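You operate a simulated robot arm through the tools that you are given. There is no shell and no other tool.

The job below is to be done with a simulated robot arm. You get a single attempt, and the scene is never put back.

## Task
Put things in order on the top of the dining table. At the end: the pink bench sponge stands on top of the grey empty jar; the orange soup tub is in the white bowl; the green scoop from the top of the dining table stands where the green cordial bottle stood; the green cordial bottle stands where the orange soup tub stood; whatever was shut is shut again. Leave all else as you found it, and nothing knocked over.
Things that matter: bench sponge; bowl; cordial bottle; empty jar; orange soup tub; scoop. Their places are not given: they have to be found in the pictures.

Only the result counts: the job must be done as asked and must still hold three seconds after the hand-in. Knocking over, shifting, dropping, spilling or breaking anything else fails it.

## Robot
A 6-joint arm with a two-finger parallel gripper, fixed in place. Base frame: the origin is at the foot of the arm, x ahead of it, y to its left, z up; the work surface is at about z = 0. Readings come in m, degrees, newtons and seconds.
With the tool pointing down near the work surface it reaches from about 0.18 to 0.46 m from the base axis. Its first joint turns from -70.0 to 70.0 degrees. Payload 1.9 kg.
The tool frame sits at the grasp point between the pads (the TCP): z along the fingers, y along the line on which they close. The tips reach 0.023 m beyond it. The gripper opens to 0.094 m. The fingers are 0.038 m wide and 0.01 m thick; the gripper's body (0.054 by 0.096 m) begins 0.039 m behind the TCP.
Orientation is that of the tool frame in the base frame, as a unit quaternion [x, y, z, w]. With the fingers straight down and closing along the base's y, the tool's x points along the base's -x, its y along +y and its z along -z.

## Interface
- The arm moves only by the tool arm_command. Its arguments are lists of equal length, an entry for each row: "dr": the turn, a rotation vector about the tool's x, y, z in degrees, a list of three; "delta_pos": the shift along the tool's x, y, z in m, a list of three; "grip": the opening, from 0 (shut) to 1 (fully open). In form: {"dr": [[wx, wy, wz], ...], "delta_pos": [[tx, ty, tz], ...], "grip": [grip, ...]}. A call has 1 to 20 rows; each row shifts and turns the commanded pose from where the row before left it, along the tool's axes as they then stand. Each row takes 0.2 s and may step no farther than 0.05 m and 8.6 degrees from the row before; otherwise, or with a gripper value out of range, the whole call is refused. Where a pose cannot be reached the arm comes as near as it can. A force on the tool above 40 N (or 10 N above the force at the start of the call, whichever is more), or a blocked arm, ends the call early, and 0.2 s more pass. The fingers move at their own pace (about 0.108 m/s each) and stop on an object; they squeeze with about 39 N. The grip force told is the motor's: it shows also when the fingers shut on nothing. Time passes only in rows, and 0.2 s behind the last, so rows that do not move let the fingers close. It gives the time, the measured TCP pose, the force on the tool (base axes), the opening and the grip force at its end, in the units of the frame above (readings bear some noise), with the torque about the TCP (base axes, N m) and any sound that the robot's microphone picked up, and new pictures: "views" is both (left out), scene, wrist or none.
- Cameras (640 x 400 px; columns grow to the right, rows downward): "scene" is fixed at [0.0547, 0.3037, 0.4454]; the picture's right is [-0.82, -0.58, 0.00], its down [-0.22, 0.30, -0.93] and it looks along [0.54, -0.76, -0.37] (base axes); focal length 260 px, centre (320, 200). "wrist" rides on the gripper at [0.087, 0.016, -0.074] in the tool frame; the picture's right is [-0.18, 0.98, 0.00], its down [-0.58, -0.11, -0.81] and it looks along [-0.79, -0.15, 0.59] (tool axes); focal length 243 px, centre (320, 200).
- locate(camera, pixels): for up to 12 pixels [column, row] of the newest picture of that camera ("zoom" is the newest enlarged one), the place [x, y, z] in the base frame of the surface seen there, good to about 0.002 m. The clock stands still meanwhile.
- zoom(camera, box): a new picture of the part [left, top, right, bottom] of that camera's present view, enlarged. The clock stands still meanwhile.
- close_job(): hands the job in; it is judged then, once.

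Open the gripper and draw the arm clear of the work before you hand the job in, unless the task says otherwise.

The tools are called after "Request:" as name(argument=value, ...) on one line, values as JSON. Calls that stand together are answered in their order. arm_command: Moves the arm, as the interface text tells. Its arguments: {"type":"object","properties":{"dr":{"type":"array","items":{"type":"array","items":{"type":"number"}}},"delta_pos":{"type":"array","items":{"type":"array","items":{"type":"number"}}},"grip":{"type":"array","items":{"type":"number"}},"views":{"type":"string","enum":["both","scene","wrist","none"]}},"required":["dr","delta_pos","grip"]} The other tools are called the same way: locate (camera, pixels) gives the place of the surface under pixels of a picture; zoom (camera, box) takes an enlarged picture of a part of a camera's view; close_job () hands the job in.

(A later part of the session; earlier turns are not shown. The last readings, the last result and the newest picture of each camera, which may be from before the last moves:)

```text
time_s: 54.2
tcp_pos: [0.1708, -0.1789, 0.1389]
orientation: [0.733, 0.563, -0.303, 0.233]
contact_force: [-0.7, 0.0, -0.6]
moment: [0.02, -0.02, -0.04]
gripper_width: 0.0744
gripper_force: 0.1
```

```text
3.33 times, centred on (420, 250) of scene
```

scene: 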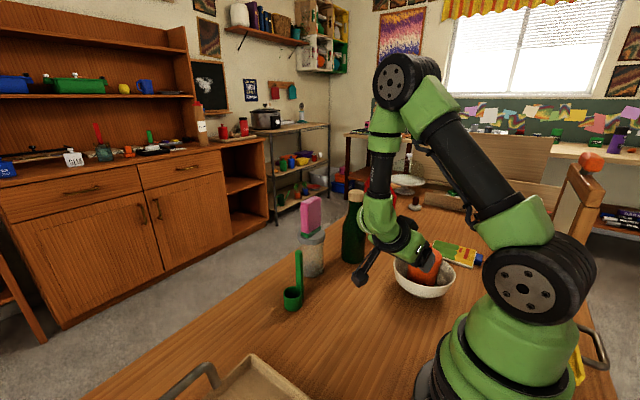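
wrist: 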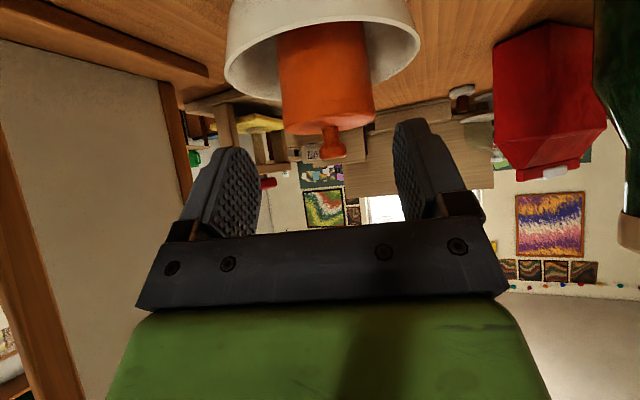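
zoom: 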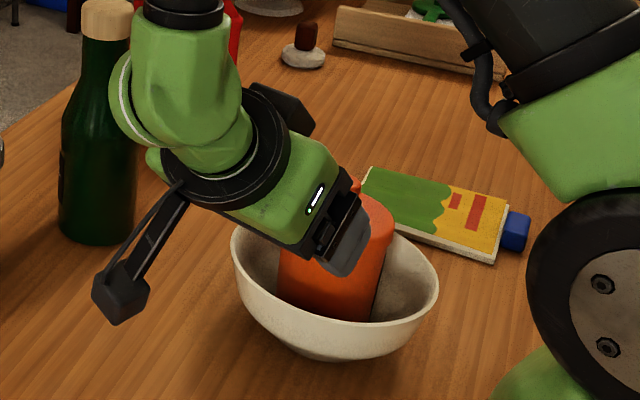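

The tub is released and standing in the bowl. I'll rise vertically to get a clear look at tub and lid.

Request:
arm_command(dr=[[0, 0, 0], [0, 0, 0], [0, 0, 0], [0, 0, 0], [0, 0, 0]], delta_pos=[[-0.0283, 0, -0.0283], [-0.0283, 0, -0.0283], [-0.0283, 0, -0.0283], [0.03, 0.02, -0.03], [0, 0, 0]], grip=[0.79, 0.79, 0.79, 0.79, 0.79], views="both")

Request:
zoom(camera="scene", box=[370, 215, 480, 305])

```text
time_s: 55.4
tcp_pos: [0.2032, -0.143, 0.259]
orientation: [0.733, 0.562, -0.303, 0.233]
contact_force: [-0.3, 0.7, -0.1]
moment: [0.0, -0.01, -0.02]
gripper_width: 0.0744
gripper_force: 0.0
```

scene: 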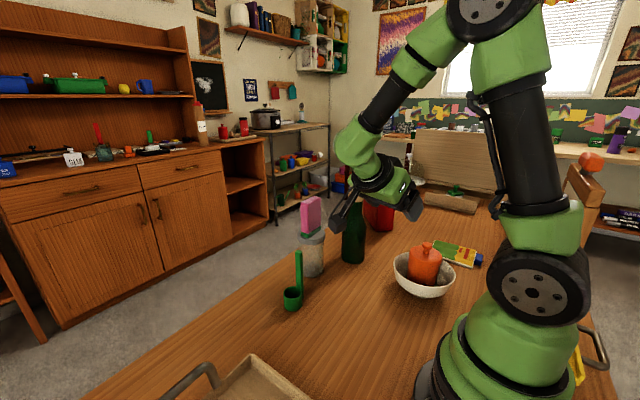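
wrist: 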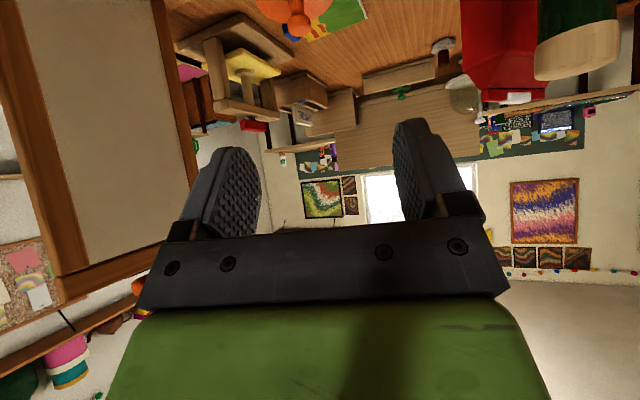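

```text
4.44 times, centred on (425, 260) of scene
```

zoom: 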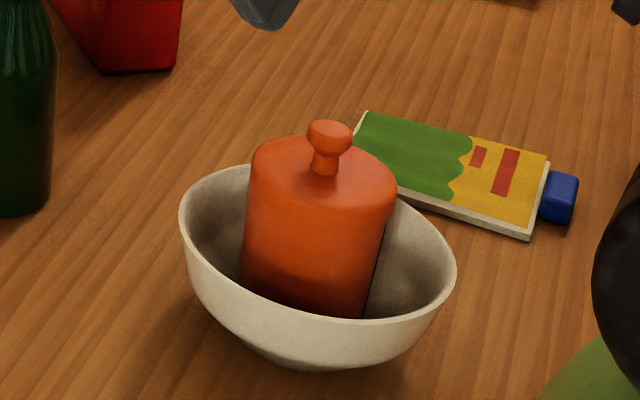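

The tub stands in the bowl with its lid on. I'll measure lid and knob heights (shut would be about 0.1035 and 0.1275) and the bowl's place.

Request:
locate(camera="zoom", pixels=[[330, 128], [325, 132], [275, 160], [300, 185], [330, 190], [380, 185], [290, 145], [256, 155], [392, 195], [184, 215], [454, 270], [320, 322]])

Request:
zoom(camera="scene", box=[400, 232, 450, 292])

```text
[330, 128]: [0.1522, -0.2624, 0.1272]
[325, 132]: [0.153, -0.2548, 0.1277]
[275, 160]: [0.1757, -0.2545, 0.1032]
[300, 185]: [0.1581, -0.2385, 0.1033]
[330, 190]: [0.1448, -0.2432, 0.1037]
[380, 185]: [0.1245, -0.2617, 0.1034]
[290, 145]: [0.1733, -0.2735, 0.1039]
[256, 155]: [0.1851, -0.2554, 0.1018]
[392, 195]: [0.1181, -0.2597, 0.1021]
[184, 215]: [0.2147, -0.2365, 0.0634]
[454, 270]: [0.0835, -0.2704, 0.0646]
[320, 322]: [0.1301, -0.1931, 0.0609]
```

```text
6.67 times, centred on (425, 262) of scene
```

zoom: 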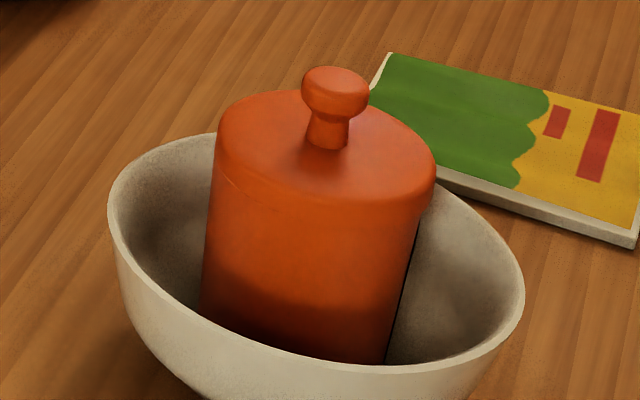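

Lid top (0.1035) and knob (0.1275) match the shut height exactly and are level, and the bowl has not moved. To be sure the lid is fully shut after those snaps, I'll stand the tool upright, shut the fingers and go above the knob for a gentle press.

Request:
arm_command(dr=[[0, 7.5, 0], [0, 7.5, 0], [0, 7.5, 0], [0, 7.5, 0], [0, 7.5, 0], [0, 7.5, 0], [0, 0, 0], [0, 0, 0], [0, 0, 0], [0, 0, 0], [0, 0, 0]], delta_pos=[[0, 0, 0], [0, 0, 0], [0, 0, 0], [0, 0, 0], [0, 0, 0], [0, 0, 0], [-0.0316, -0.0047, 0.017], [-0.0316, -0.0047, 0.017], [-0.0316, -0.0047, 0.017], [-0.0316, -0.0047, 0.017], [0, 0, 0]], grip=[0, 0, 0, 0, 0, 0, 0, 0, 0, 0, 0], views="both")

```text
time_s: 57.5
tcp_pos: [0.1054, -0.2165, 0.0652]
orientation: [0.792, 0.61, -0.005, 0.006]
contact_force: [0.9, 5.4, 19.5]
moment: [-0.94, -0.75, 0.23]
gripper_width: 0.0002
gripper_force: 39.1
out of reach, approached as far as the arm can: row 3, 4, 5, 6, 10
stopped in row 10: the force on the tool passed its limit at 81 N (the readings are from after the stop); the commanded pose is now the measured one
```

scene: 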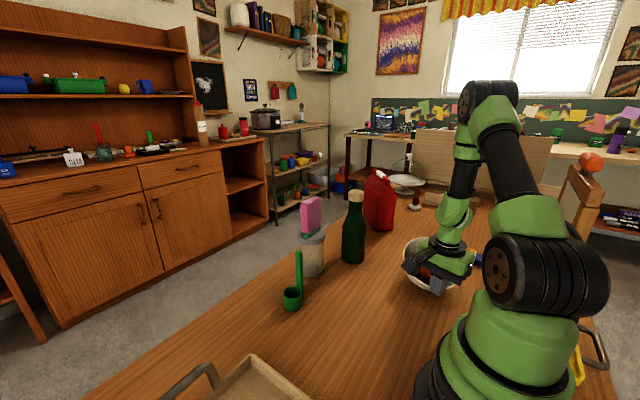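
wrist: 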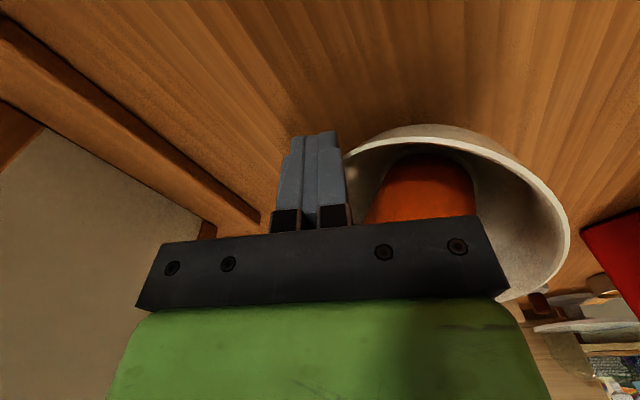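

The arm could not hold that yaw when upright; it sagged and touched the bowl area before stopping (81 N), now 19.5 N. I must look closely before moving anything.

Request:
zoom(camera="scene", box=[370, 200, 500, 310])

Request:
zoom(camera="wrist", box=[240, 100, 600, 320])

Request:
locate(camera="wrist", pixels=[[430, 126], [500, 145], [560, 210], [565, 270], [400, 180], [440, 170], [345, 155], [350, 165], [420, 210], [365, 170], [390, 145], [470, 200]])

```text
3.64 times, centred on (435, 255) of scene
```

zoom: 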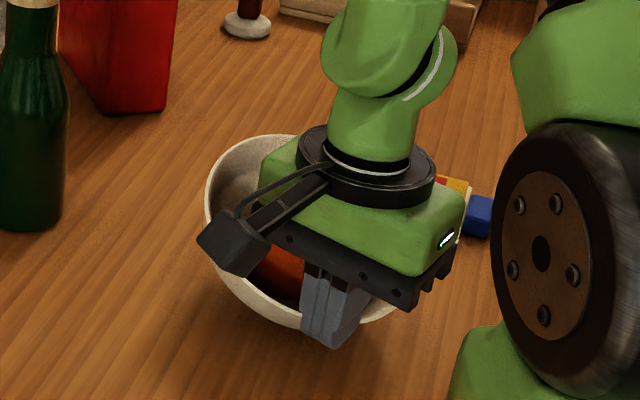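

```text
1.78 times, centred on (420, 210) of wrist
```

zoom: 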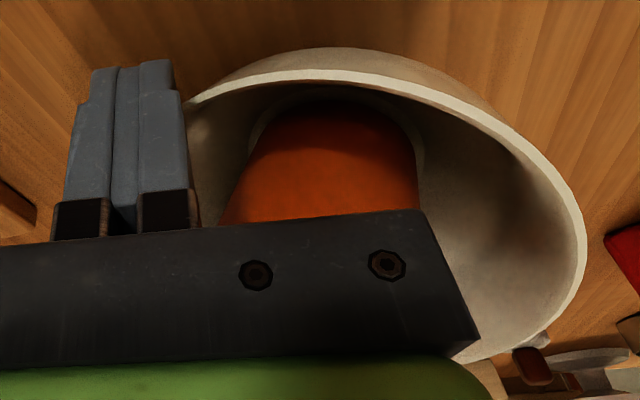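

```text
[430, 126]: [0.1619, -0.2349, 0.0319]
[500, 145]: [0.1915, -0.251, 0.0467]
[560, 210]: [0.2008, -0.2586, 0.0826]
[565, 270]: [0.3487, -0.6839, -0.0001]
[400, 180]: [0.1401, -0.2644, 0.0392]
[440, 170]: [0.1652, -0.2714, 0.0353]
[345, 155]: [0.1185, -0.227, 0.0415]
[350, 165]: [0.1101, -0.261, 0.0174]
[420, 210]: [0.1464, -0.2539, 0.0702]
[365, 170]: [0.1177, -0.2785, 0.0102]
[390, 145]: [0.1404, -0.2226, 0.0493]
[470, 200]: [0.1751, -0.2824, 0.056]
```

The bowl is being tipped by the gripper body pressing on the tub's lid edge; it should rock back as I unload slowly. I'll raise straight up in 2 mm steps and check that the arm follows.

Request:
arm_command(dr=[[0, 0, 0], [0, 0, 0], [0, 0, 0]], delta_pos=[[0, 0, -0.002], [0, 0, -0.002], [0, 0, 0]], grip=[0, 0, 0], views="both")

Request:
zoom(camera="wrist", box=[240, 100, 600, 320])

```text
time_s: 58.3
tcp_pos: [0.1061, -0.2147, 0.0676]
orientation: [0.792, 0.61, -0.006, 0.005]
contact_force: [0.1, 0.3, -0.4]
moment: [-0.02, 0.0, -0.02]
gripper_width: 0.0
gripper_force: 38.8
```

scene: 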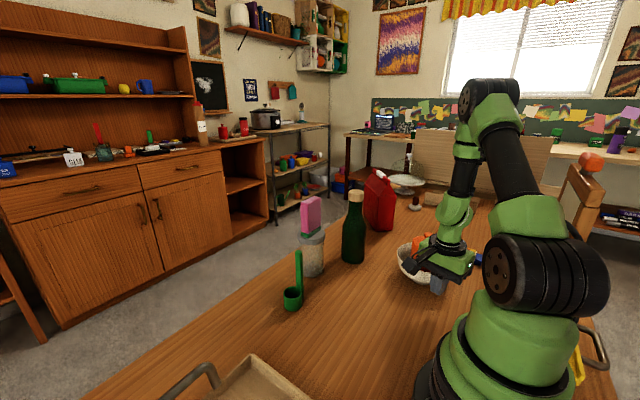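
wrist: 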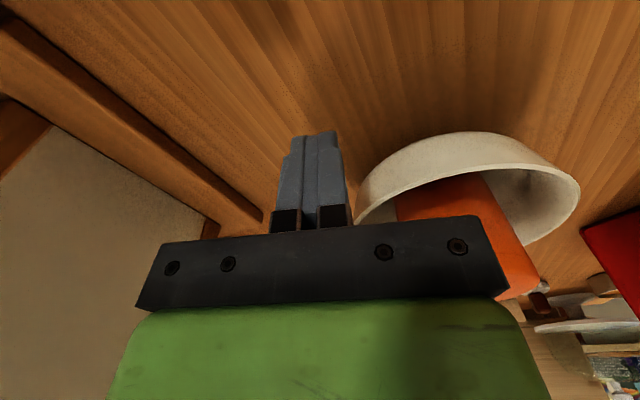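

```text
1.78 times, centred on (420, 210) of wrist
```

zoom: 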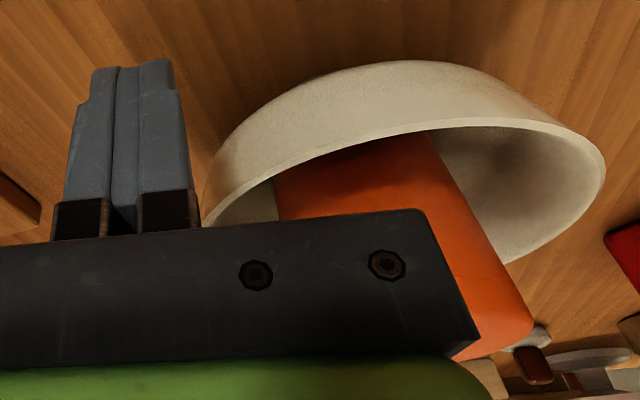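

Contact is gone (−0.4 N). I'll look at the tub and bowl from the scene camera.

Request:
zoom(camera="scene", box=[370, 200, 500, 310])

Request:
locate(camera="wrist", pixels=[[370, 205], [400, 165], [440, 140], [500, 140], [560, 165], [575, 200], [530, 240], [430, 195], [500, 230], [525, 285], [450, 185], [520, 180]])

```text
3.64 times, centred on (435, 255) of scene
```

zoom: 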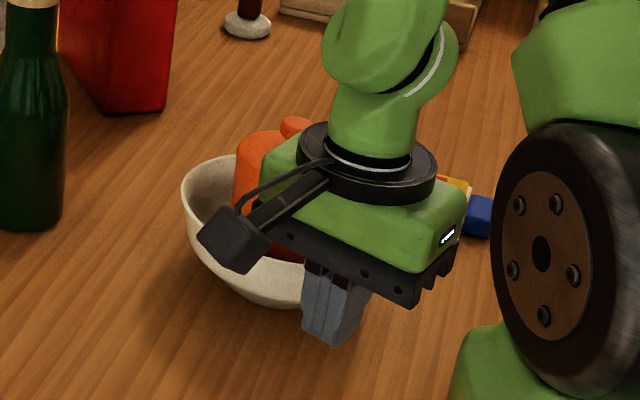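

```text
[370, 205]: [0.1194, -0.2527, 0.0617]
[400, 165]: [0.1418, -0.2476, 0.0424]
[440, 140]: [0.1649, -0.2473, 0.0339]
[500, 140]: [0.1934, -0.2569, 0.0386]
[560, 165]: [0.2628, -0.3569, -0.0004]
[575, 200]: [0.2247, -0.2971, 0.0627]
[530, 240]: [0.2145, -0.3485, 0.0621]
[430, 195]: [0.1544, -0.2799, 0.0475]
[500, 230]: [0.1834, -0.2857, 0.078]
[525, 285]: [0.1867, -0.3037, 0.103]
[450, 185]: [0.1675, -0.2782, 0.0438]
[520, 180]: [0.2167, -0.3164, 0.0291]
```

The bowl and tub look upright, but the bowl was pushed some centimetres; I'll need to put it back. First I raise straight up in small steps to get clear.

Request:
arm_command(dr=[[0, 0, 0], [0, 0, 0], [0, 0, 0], [0, 0, 0]], delta_pos=[[0, 0, -0.005], [0, 0, -0.01], [0, 0, -0.015], [0, 0, 0]], grip=[0, 0, 0, 0], views="both")

```text
time_s: 59.3
tcp_pos: [0.1015, -0.2042, 0.0888]
orientation: [0.792, 0.611, -0.009, 0.007]
contact_force: [0.4, -0.1, 0.8]
moment: [0.03, 0.03, -0.02]
gripper_width: 0.0
gripper_force: 38.5
out of reach, approached as far as the arm can: row 2, 3
```

scene: 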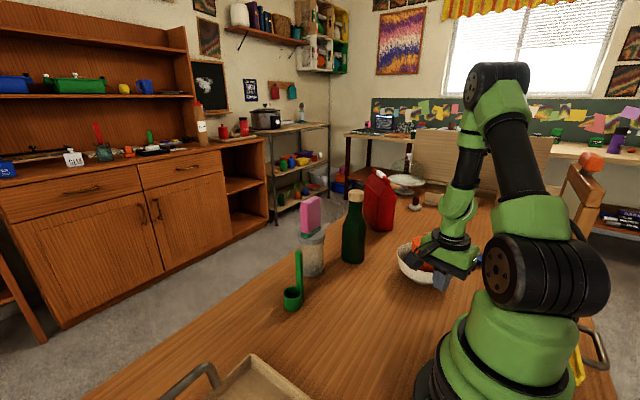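
wrist: 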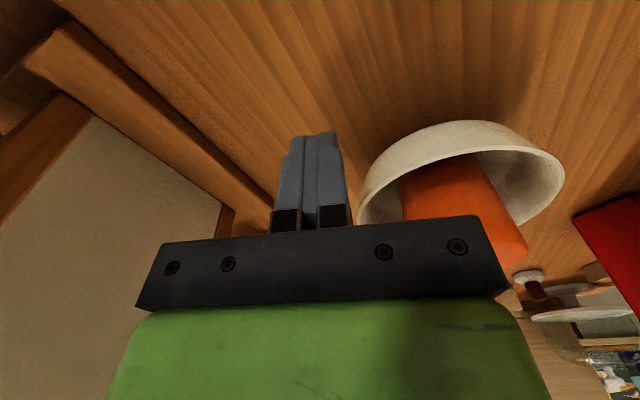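

Going straight up is blocked by a joint limit in this arm posture, so I'll reverse what I did: tilt the tool forward again (tips swing over, gripper body swings away from the bowl), in small steps.

Request:
arm_command(dr=[[0, -5, 0], [0, -5, 0], [0, -5, 0], [0, 0, 0]], delta_pos=[[0, 0, -0.001], [0, 0, -0.001], [0, 0, -0.001], [0, 0, 0]], grip=[0, 0, 0, 0], views="both")

```text
time_s: 60.3
tcp_pos: [0.0948, -0.2019, 0.0897]
orientation: [0.791, 0.609, -0.057, 0.013]
contact_force: [0.3, -1.0, 0.8]
moment: [-0.02, -0.03, 0.01]
gripper_width: 0.0001
gripper_force: 39.4
out of reach, approached as far as the arm can: row 1, 2, 3
```

scene: 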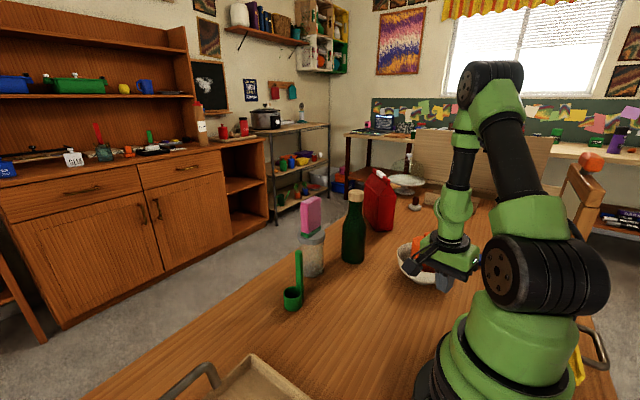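
wrist: 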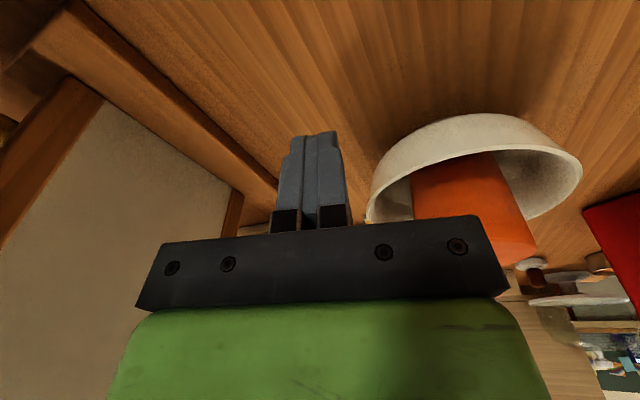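

The wrist seems stuck in a flipped joint configuration (forearm almost in line with the tool). The fingers are now clear of the bowl, so I'll keep tilting forward toward the earlier reachable posture in small steps and watch.

Request:
arm_command(dr=[[0, -5, 0], [0, -5, 0], [0, -5, 0], [0, 0, 0]], delta_pos=[[0, 0, 0], [0, 0, 0], [0, 0, 0], [0, 0, 0]], grip=[0, 0, 0, 0], views="both")

```text
time_s: 61.3
tcp_pos: [0.0979, -0.2023, 0.0883]
orientation: [0.777, 0.602, -0.16, 0.093]
contact_force: [-0.5, -0.5, 0.4]
moment: [0.0, 0.02, 0.03]
gripper_width: 0.0003
gripper_force: 39.2
```

scene: 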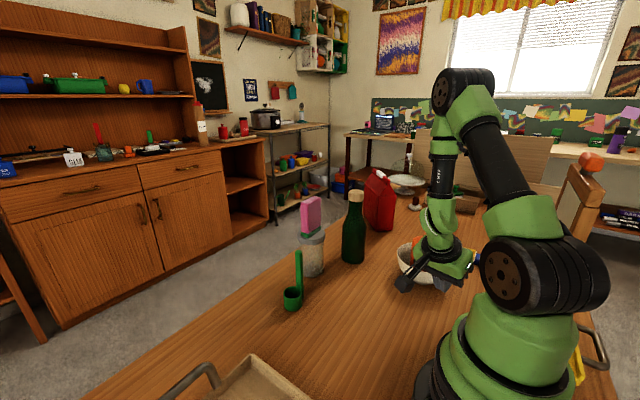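
wrist: 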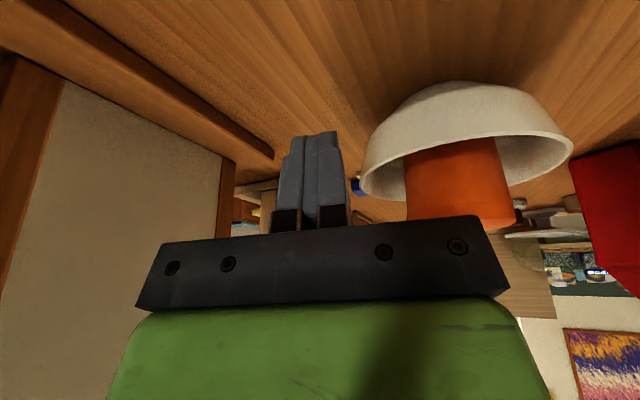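

Now the arm follows fully again (tilt about 21°). I'll continue tilting to about 45°, then rise.

Request:
arm_command(dr=[[0, -5, 0], [0, -5, 0], [0, -5, 0], [0, -5, 0], [0, -4, 0], [0, 0, 0]], delta_pos=[[0, 0, 0], [0, 0, 0], [0, 0, 0], [0, 0, 0], [0, 0, 0], [0, 0, 0]], grip=[0, 0, 0, 0, 0, 0], views="both")

```text
time_s: 62.7
tcp_pos: [0.1063, -0.209, 0.0852]
orientation: [0.727, 0.569, -0.318, 0.216]
contact_force: [0.5, -0.1, 0.6]
moment: [-0.01, -0.01, 0.0]
gripper_width: 0.0
gripper_force: 39.2
out of reach, approached as far as the arm can: row 2, 3
```

scene: 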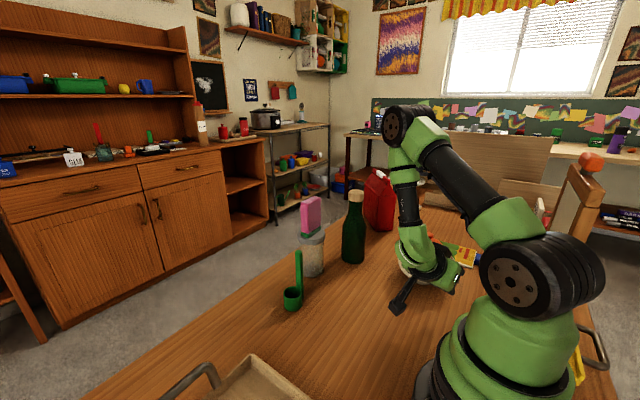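
wrist: 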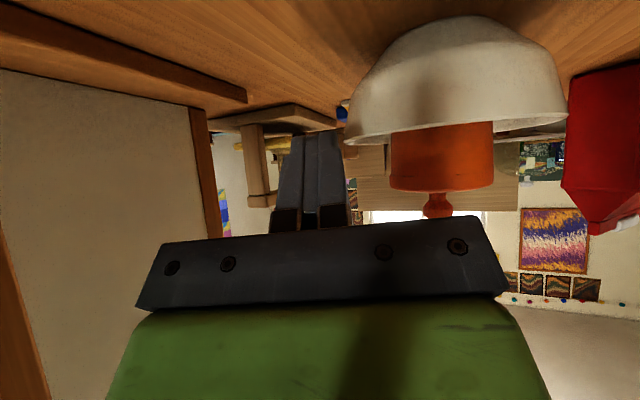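

The posture is restored (45°, az −108°), and the bowl and tub stand upright with the lid on. I'll rise straight up 16 cm.

Request:
arm_command(dr=[[0, 0, 0], [0, 0, 0], [0, 0, 0], [0, 0, 0], [0, 0, 0], [0, 0, 0]], delta_pos=[[-0.0142, -0.001, -0.0141], [-0.0283, -0.0019, -0.0282], [-0.0283, -0.0019, -0.0282], [-0.0283, -0.0019, -0.0282], [-0.0142, -0.001, -0.0141], [0, 0, 0]], grip=[0, 0, 0, 0, 0, 0], views="both")

Request:
zoom(camera="scene", box=[370, 215, 480, 305])

```text
time_s: 64.1
tcp_pos: [0.1175, -0.2168, 0.2441]
orientation: [0.727, 0.569, -0.317, 0.216]
contact_force: [0.3, -0.4, -0.2]
moment: [-0.01, -0.01, 0.0]
gripper_width: 0.0
gripper_force: 38.8
out of reach, approached as far as the arm can: row 1, 2
```

scene: 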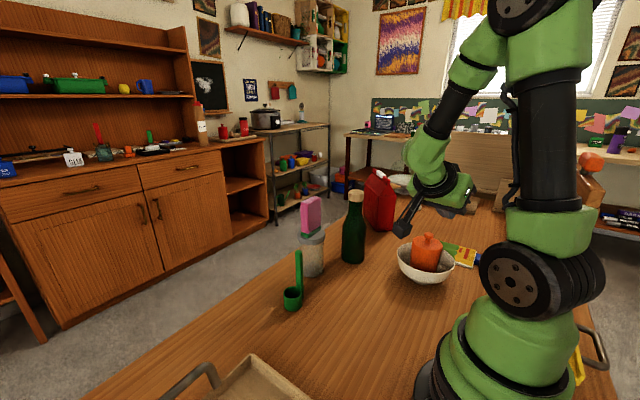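
wrist: 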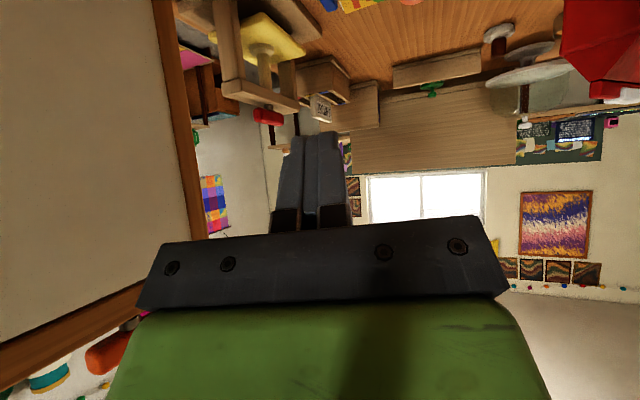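

```text
4.44 times, centred on (425, 260) of scene
```

zoom: 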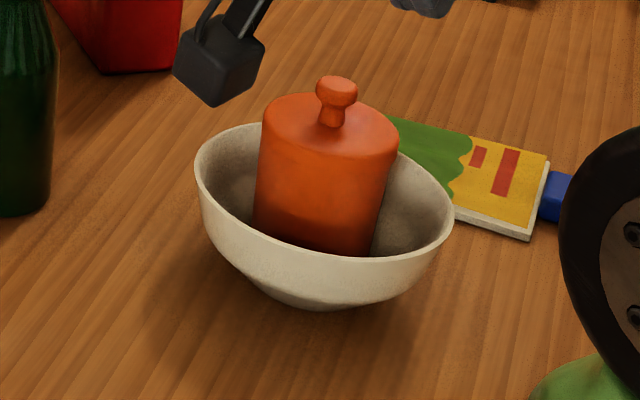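

Bowl and tub stand upright, and the picture card behind is unmoved. I'll measure how far the bowl shifted and the tub/lid state.

Request:
locate(camera="zoom", pixels=[[198, 170], [450, 222], [310, 263], [230, 225], [400, 258], [262, 250], [215, 145], [340, 255], [335, 85], [290, 120], [320, 150], [375, 140]])

Request:
locate(camera="scene", pixels=[[443, 242], [460, 262], [478, 256], [455, 246], [479, 258], [425, 276], [411, 270], [440, 271]])

```text
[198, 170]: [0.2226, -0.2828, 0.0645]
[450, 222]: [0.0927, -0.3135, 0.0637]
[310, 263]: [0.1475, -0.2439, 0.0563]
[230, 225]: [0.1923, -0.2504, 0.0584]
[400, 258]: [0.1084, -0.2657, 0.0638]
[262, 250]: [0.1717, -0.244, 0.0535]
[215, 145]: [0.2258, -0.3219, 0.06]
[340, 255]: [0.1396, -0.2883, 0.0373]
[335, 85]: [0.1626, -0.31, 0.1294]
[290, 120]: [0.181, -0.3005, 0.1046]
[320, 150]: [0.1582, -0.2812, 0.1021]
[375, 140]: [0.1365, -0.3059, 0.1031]
```

```text
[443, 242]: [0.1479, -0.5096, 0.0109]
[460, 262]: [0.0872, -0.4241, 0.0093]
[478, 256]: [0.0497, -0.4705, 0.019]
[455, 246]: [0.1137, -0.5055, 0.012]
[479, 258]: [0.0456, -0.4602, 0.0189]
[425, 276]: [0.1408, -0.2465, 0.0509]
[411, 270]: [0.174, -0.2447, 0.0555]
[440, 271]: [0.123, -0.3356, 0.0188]
```

The bowl with tub moved about (+0.0085,−0.045) m; I'll have to slide it back. First I bring the wrist back along the known-good path: to (0.22,−0.15) and turn to az −75°.

Request:
arm_command(dr=[[0, 0, 0], [0, 0, 0], [0, 0, 0], [0, 0, 0], [-3.89, -0.26, -3.875], [-3.89, -0.26, -3.875], [-3.89, -0.26, -3.875], [-3.89, -0.26, -3.875], [-3.89, -0.26, -3.875], [-3.89, -0.26, -3.875], [0, 0, 0]], delta_pos=[[0.0154, 0.0204, -0.0168], [0.0154, 0.0204, -0.0168], [0.0154, 0.0204, -0.0168], [0.0154, 0.0204, -0.0168], [0, 0, 0], [0, 0, 0], [0, 0, 0], [0, 0, 0], [0, 0, 0], [0, 0, 0], [0, 0, 0]], grip=[0, 0, 0, 0, 0, 0, 0, 0, 0, 0, 0], views="scene")

```text
time_s: 66.5
tcp_pos: [0.2197, -0.1498, 0.244]
orientation: [0.535, 0.753, -0.243, 0.297]
contact_force: [0.1, -0.1, 0.6]
moment: [0.02, -0.01, -0.03]
gripper_width: 0.0
gripper_force: 38.6
```

scene: 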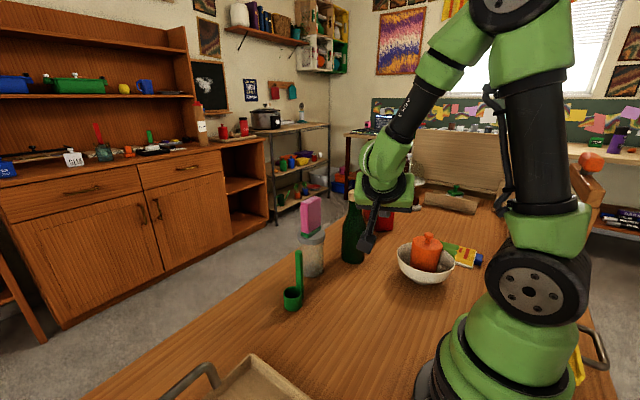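

On track. Next: translate to (0.32,−0.03) and rotate to az +12°, as before.

Request:
arm_command(dr=[[0, 0, 0], [0, 0, 0], [0, 0, 0], [0, 0, 0], [0, 0, 0], [0, 0, 0], [-5.127, -0.348, -5.122], [-5.127, -0.348, -5.122], [-5.127, -0.348, -5.122], [-5.127, -0.348, -5.122], [-5.127, -0.348, -5.122], [-5.127, -0.348, -5.122], [-5.127, -0.348, -5.122], [-5.127, -0.348, -5.122], [-5.127, -0.348, -5.122], [-5.127, -0.348, -5.122], [0, 0, 0]], delta_pos=[[0.009, 0.0221, -0.0106], [0.009, 0.0221, -0.0106], [0.009, 0.0221, -0.0106], [0.009, 0.0221, -0.0106], [0.009, 0.0221, -0.0106], [0.009, 0.0221, -0.0106], [0, 0, 0], [0, 0, 0], [0, 0, 0], [0, 0, 0], [0, 0, 0], [0, 0, 0], [0, 0, 0], [0, 0, 0], [0, 0, 0], [0, 0, 0], [0, 0, 0]], grip=[0, 0, 0, 0, 0, 0, 0, 0, 0, 0, 0, 0, 0, 0, 0, 0, 0], views="scene")

```text
time_s: 70.1
tcp_pos: [0.3215, -0.0312, 0.2453]
orientation: [-0.014, 0.923, -0.02, 0.383]
contact_force: [-0.1, 0.5, 0.2]
moment: [-0.01, -0.02, 0.02]
gripper_width: 0.0001
gripper_force: 38.5
```

scene: 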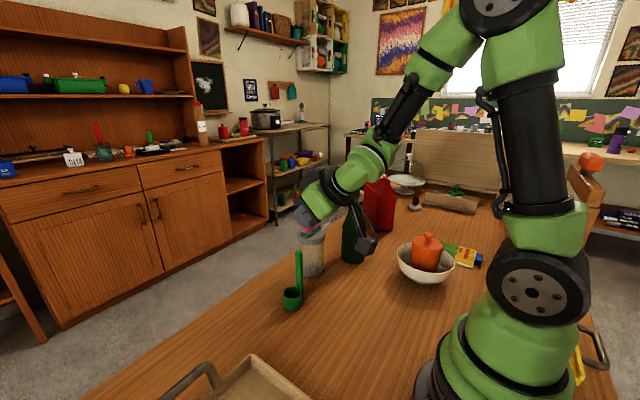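

The wrist is back in a normal posture (az −2°, 45° tilt). Next the bottle: I'll level the tool's roll, turn to az −38.6° toward the bottle, and move to a standoff in front of it with open fingers.

Request:
arm_command(dr=[[0, 0, 3.86], [5.17, 0, 5.14], [5.17, 0, 5.14], [5.17, 0, 5.14], [5.17, 0, 5.14], [5.17, 0, 5.14], [0, 0, 0], [0, 0, 0], [0, 0, 0], [0, 0, 0], [0, 0, 0], [0, 0, 0], [0, 0, 0]], delta_pos=[[0, 0, 0], [0, 0, 0], [0, 0, 0], [0, 0, 0], [0, 0, 0], [0, 0, 0], [-0.0099, -0.0294, 0.01585], [-0.0099, -0.0294, 0.01585], [-0.0099, -0.0294, 0.01585], [-0.0099, -0.0294, 0.01585], [-0.0099, -0.0294, 0.01585], [-0.0099, -0.0294, 0.01585], [0, 0, 0]], grip=[0, 0, 0, 0, 0, 0, 0, 0.3, 0.6, 1, 1, 1, 1], views="both")

```text
time_s: 72.9
tcp_pos: [0.2963, -0.2387, 0.2195]
orientation: [0.306, 0.871, -0.127, 0.362]
contact_force: [-0.6, -0.4, 0.2]
moment: [0.01, 0.0, 0.02]
gripper_width: 0.0942
gripper_force: 0.0
```

scene: 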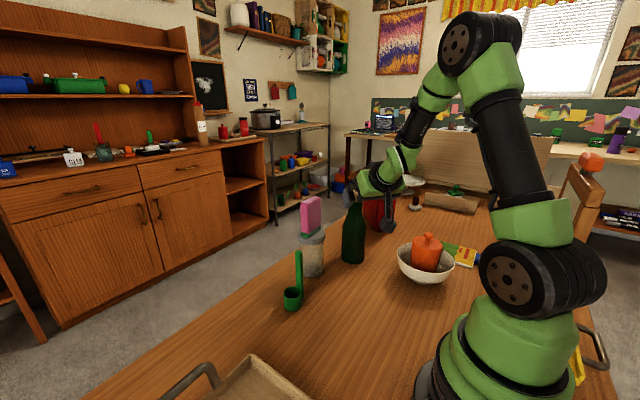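
wrist: 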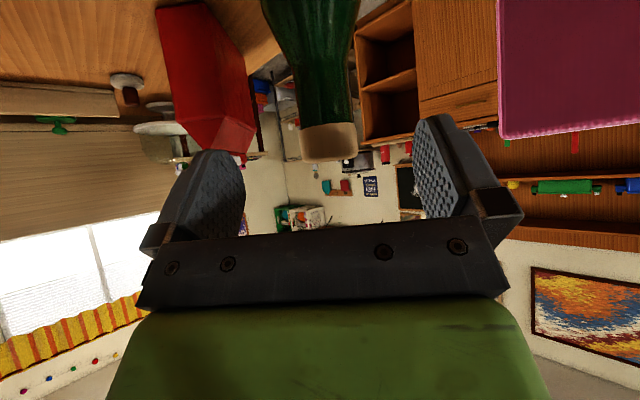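

The bottle is straight ahead at (310,80) in the wrist view. I'll locate its edges to refine its axis before approaching.

Request:
locate(camera="wrist", pixels=[[303, 140], [353, 140], [328, 140], [300, 95], [350, 95], [326, 95], [267, 15], [357, 15], [312, 15], [312, 40], [328, 158]])

Request:
zoom(camera="scene", box=[290, 170, 430, 290])

```text
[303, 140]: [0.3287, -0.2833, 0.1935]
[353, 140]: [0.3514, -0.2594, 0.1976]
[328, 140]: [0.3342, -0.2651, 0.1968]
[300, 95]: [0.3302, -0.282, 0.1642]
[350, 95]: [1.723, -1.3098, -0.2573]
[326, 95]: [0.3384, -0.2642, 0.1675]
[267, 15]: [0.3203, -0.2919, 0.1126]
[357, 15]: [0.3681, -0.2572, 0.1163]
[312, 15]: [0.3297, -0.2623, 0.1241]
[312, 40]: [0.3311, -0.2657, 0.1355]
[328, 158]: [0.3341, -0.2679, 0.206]
```

```text
3.33 times, centred on (360, 230) of scene
```

zoom: 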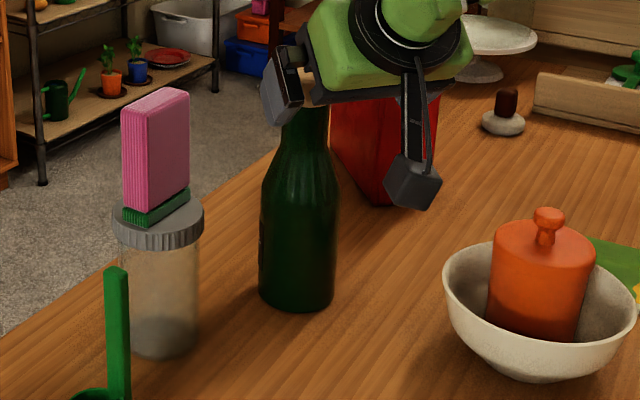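

Bottle axis is about (0.349,−0.279), 1.4 mm left of my axis. I'll descend to the pre-grasp height in front of it and check.

Request:
arm_command(dr=[[0, 0, 0], [0, 0, 0], [0, 0, 0], [0, 0, 0]], delta_pos=[[0.0208, 0.0005, 0.0193], [0.0208, 0.0005, 0.0193], [0.0208, 0.0005, 0.0193], [0, 0, 0]], grip=[1, 1, 1, 1], views="both")

Request:
zoom(camera="scene", box=[290, 170, 430, 290])

```text
time_s: 73.9
tcp_pos: [0.2948, -0.2346, 0.1353]
orientation: [0.306, 0.871, -0.127, 0.362]
contact_force: [-0.2, 0.9, 0.1]
moment: [-0.02, 0.0, 0.01]
gripper_width: 0.094
gripper_force: 0.1
```

scene: 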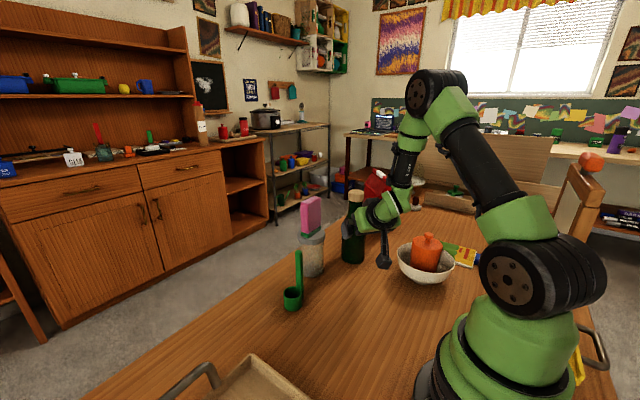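
wrist: 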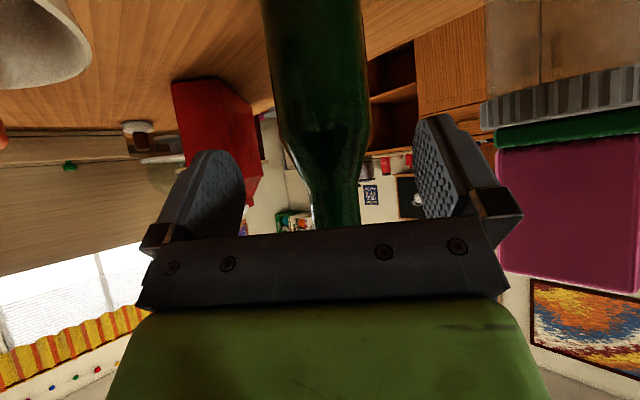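

```text
3.33 times, centred on (360, 230) of scene
```

zoom: 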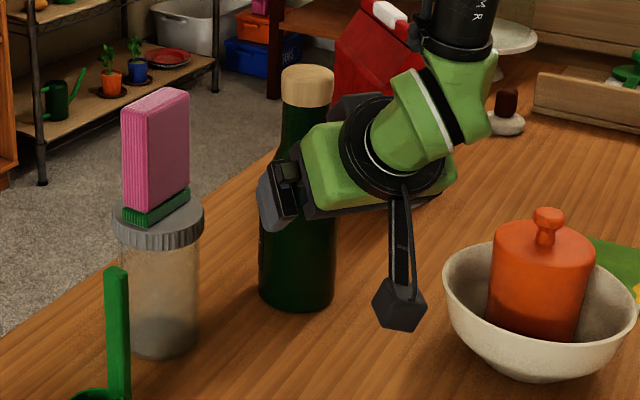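

Aligned within a millimetre. I'll advance 7.1 cm along the tool axis so the pads straddle the bottle's body at z≈0.085.

Request:
arm_command(dr=[[0, 0, 0], [0, 0, 0], [0, 0, 0], [0, 0, 0], [0, 0, 0]], delta_pos=[[0, 0, 0.02], [0, 0, 0.02], [0, 0, 0.018], [0, 0, 0.013], [0, 0, 0]], grip=[1, 1, 1, 1, 1], views="both")

Request:
zoom(camera="scene", box=[290, 170, 430, 290])

```text
time_s: 75.1
tcp_pos: [0.3365, -0.2667, 0.0842]
orientation: [0.305, 0.871, -0.128, 0.362]
contact_force: [-0.5, 0.4, -0.9]
moment: [0.04, -0.01, -0.01]
gripper_width: 0.0938
gripper_force: 0.0
```

scene: 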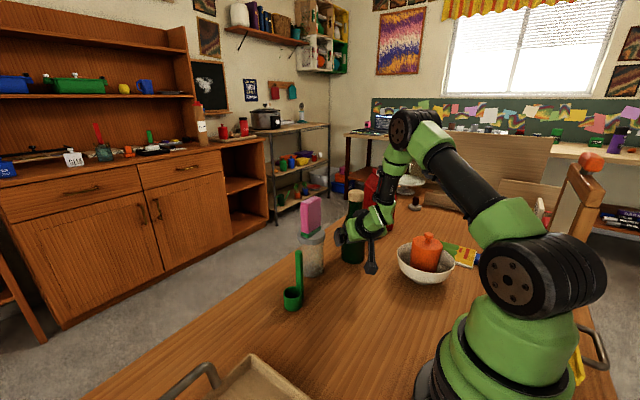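
wrist: 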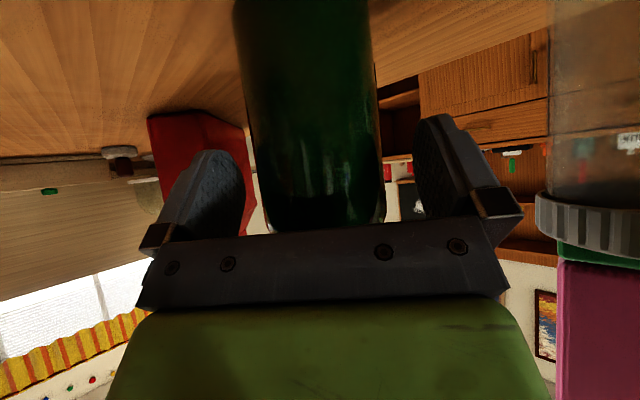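

```text
3.33 times, centred on (360, 230) of scene
```

zoom: 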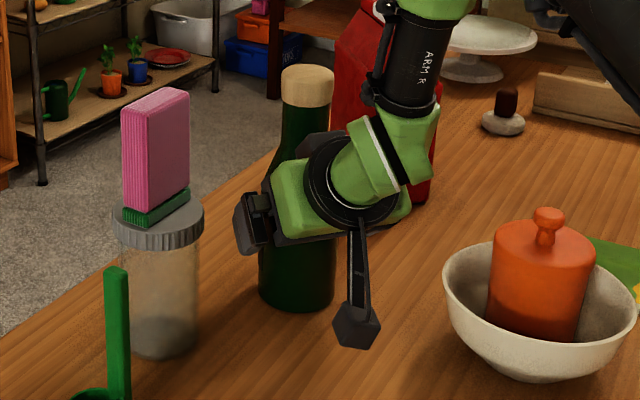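

No contact; the bottle body is between the pads. I'll close the fingers.

Request:
arm_command(dr=[[0, 0, 0], [0, 0, 0], [0, 0, 0], [0, 0, 0]], delta_pos=[[0, -0.001, 0], [0, 0, 0], [0, 0, 0], [0, 0, 0]], grip=[0.85, 0.7, 0.5, 0.5], views="both")

```text
time_s: 76.1
tcp_pos: [0.3345, -0.2644, 0.0844]
orientation: [0.305, 0.872, -0.127, 0.362]
contact_force: [2.3, -0.8, 0.4]
moment: [0.07, -0.18, -0.04]
gripper_width: 0.067
gripper_force: 39.0
```

scene: 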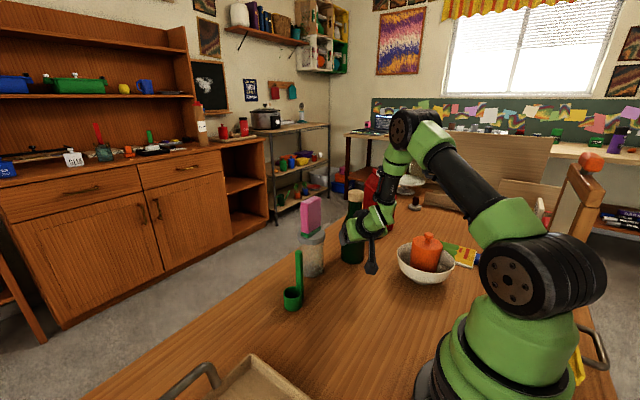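
wrist: 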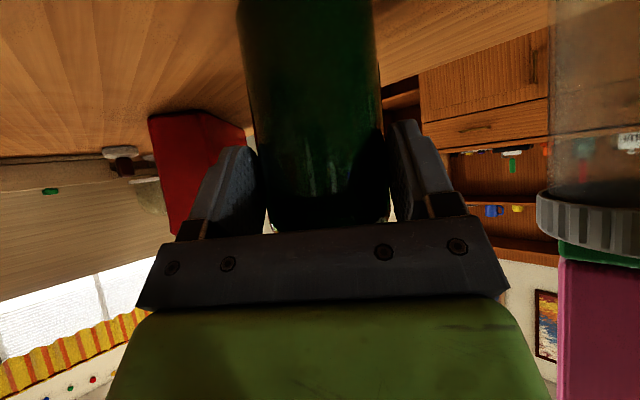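

Gripped at 0.067 m, no sound. I'll lift gently by about 2 cm and check.

Request:
arm_command(dr=[[0, 0, 0], [0, 0, 0], [0, 0, 0], [0, 0, 0]], delta_pos=[[-0.0028, 0, -0.0028], [-0.005, 0, -0.005], [-0.0065, 0, -0.0065], [0, 0, 0]], grip=[0.5, 0.5, 0.5, 0.5], views="both")

Request:
zoom(camera="scene", box=[290, 170, 430, 290])

```text
time_s: 77.1
tcp_pos: [0.3344, -0.2648, 0.1051]
orientation: [0.306, 0.872, -0.127, 0.361]
contact_force: [-0.6, 0.1, -3.9]
moment: [0.04, 0.08, 0.01]
gripper_width: 0.0665
gripper_force: 39.5
```

scene: 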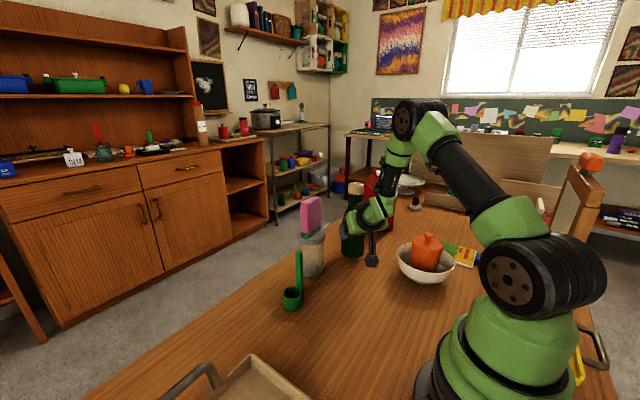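
wrist: 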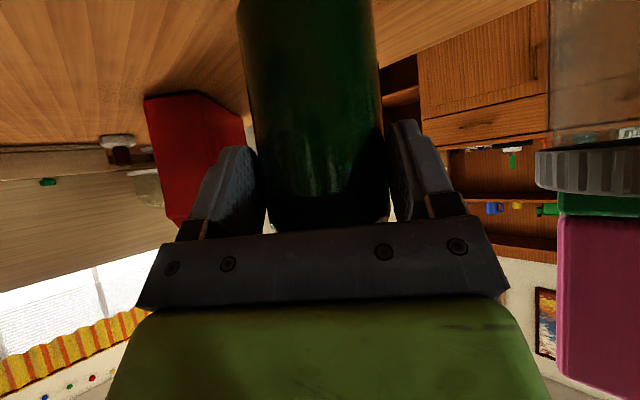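

```text
3.33 times, centred on (360, 230) of scene
```

zoom: 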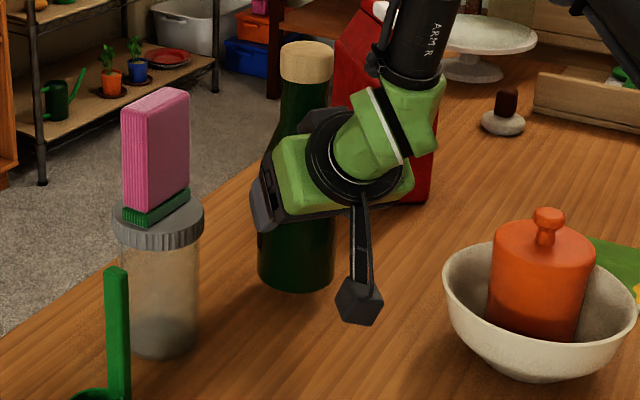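

The bottle is held upright (3.9 N). I'll raise it and draw it inward to about r 0.335 so it can swing clear of the jar and sponge.

Request:
arm_command(dr=[[0, 0, 0], [0, 0, 0], [0, 0, 0], [0, 0, 0], [0, 0, 0], [0, 0, 0], [0, 0, 0], [0, 0, 0], [0, 0, 0], [0, 0, 0]], delta_pos=[[-0.002, 0, -0.01], [-0.0042, 0, -0.0205], [-0.0042, 0, -0.0205], [-0.0042, 0, -0.0205], [-0.0042, 0, -0.0205], [-0.0042, 0, -0.0205], [-0.0042, 0, -0.0205], [-0.0042, 0, -0.0205], [-0.002, 0, -0.0105], [0, 0, 0]], grip=[0.5, 0.5, 0.5, 0.5, 0.5, 0.5, 0.5, 0.5, 0.5, 0.5], views="scene")

```text
time_s: 79.3
tcp_pos: [0.2615, -0.2073, 0.2445]
orientation: [0.305, 0.872, -0.127, 0.362]
contact_force: [0.1, 0.4, -2.9]
moment: [0.07, 0.08, 0.01]
gripper_width: 0.067
gripper_force: 38.9
```

scene: 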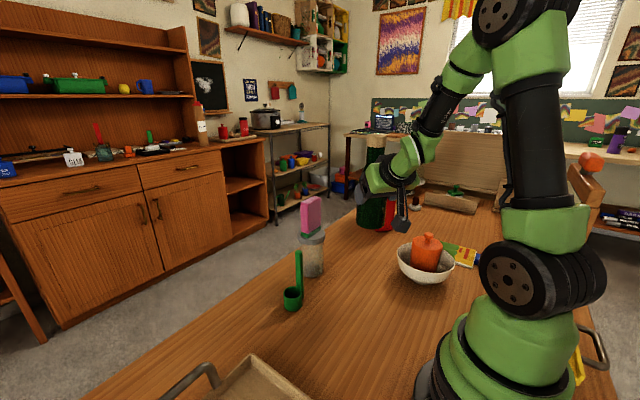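

All fine. Now I swing the arm around by 25° (5° per row) at constant radius and check the result.

Request:
arm_command(dr=[[-3.54, 0, -3.54], [-3.54, 0, -3.54], [-3.54, 0, -3.54], [-3.54, 0, -3.54], [-3.54, 0, -3.54], [0, 0, 0]], delta_pos=[[0.0009, 0.0292, -0.0009], [0.0009, 0.0292, -0.0009], [0.0009, 0.0292, -0.0009], [0.0009, 0.0292, -0.0009], [0.0009, 0.0292, -0.0009], [0, 0, 0]], grip=[0.5, 0.5, 0.5, 0.5, 0.5, 0.5], views="scene")

```text
time_s: 80.7
tcp_pos: [0.3274, -0.0784, 0.2425]
orientation: [0.108, 0.917, -0.046, 0.38]
contact_force: [-0.2, -0.5, -3.9]
moment: [0.03, 0.09, 0.0]
gripper_width: 0.0671
gripper_force: 38.9
```

scene: 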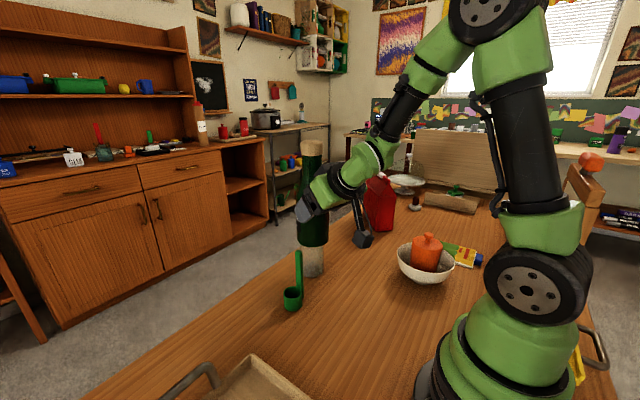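

On the arc as planned (r 0.337, az −13.5°). I'll swing another 25° to az 11.4°.

Request:
arm_command(dr=[[-3.54, 0, -3.54], [-3.54, 0, -3.54], [-3.54, 0, -3.54], [-3.54, 0, -3.54], [-3.54, 0, -3.54], [0, 0, 0], [0, 0, 0]], delta_pos=[[0.0009, 0.0292, -0.0009], [0.0009, 0.0292, -0.0009], [0.0009, 0.0292, -0.0009], [0.0009, 0.0292, -0.0009], [0.0009, 0.0292, -0.0009], [0, 0, 0], [0, 0, 0]], grip=[0.5, 0.5, 0.5, 0.5, 0.5, 0.5, 0.5], views="both")

Request:
zoom(camera="scene", box=[180, 140, 400, 320])

```text
time_s: 82.3
tcp_pos: [0.3279, 0.0662, 0.2413]
orientation: [-0.092, 0.919, 0.036, 0.382]
contact_force: [-0.4, 0.1, -3.0]
moment: [0.03, 0.11, 0.0]
gripper_width: 0.0665
gripper_force: 38.9
```

scene: 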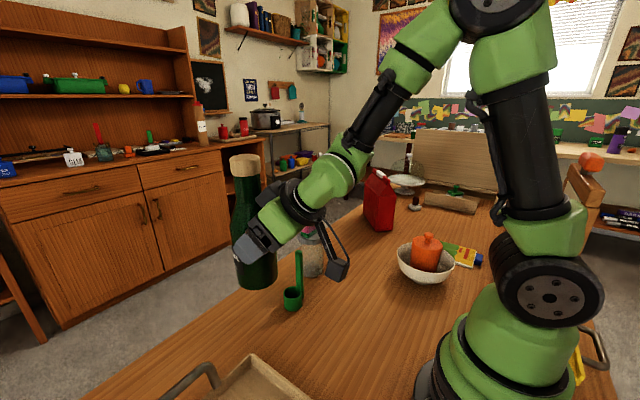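
wrist: 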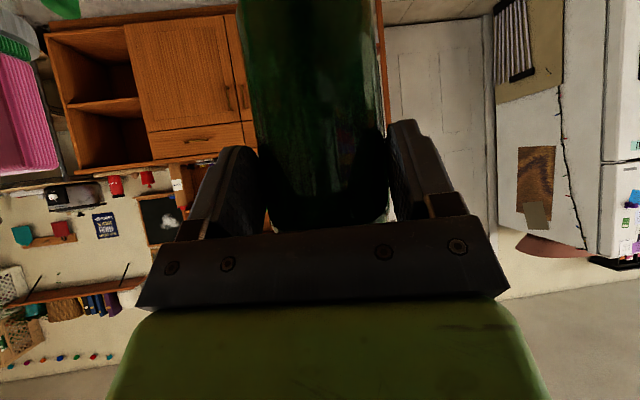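

```text
2.22 times, centred on (290, 230) of scene
```

zoom: 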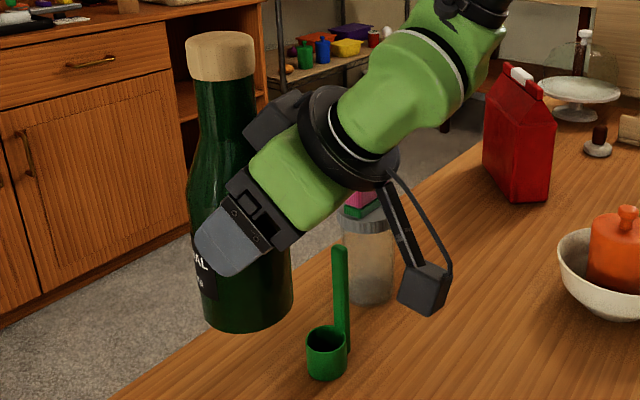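

The bottle hangs upright over the tub's old area. I'll verify where its axis is relative to the TCP by locating its body and cap.

Request:
locate(camera="zoom", pixels=[[245, 300], [210, 310], [285, 290], [248, 325], [222, 50], [190, 55], [254, 60], [220, 38], [230, 150], [248, 285]])

Request:
locate(camera="wrist", pixels=[[240, 20], [378, 20], [312, 20], [312, 80], [250, 80], [382, 80], [312, 5]])

```text
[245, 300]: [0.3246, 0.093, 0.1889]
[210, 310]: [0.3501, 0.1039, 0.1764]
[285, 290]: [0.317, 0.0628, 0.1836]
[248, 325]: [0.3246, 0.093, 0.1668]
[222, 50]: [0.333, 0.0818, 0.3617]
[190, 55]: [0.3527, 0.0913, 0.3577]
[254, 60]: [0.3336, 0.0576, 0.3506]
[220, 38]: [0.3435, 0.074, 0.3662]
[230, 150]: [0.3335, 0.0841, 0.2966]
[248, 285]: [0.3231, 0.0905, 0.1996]
```

```text
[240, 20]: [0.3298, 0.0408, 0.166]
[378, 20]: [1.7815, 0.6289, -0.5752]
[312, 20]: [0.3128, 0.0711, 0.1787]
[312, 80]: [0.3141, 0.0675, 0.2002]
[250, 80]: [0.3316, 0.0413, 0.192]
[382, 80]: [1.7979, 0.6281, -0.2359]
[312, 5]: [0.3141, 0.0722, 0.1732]
```

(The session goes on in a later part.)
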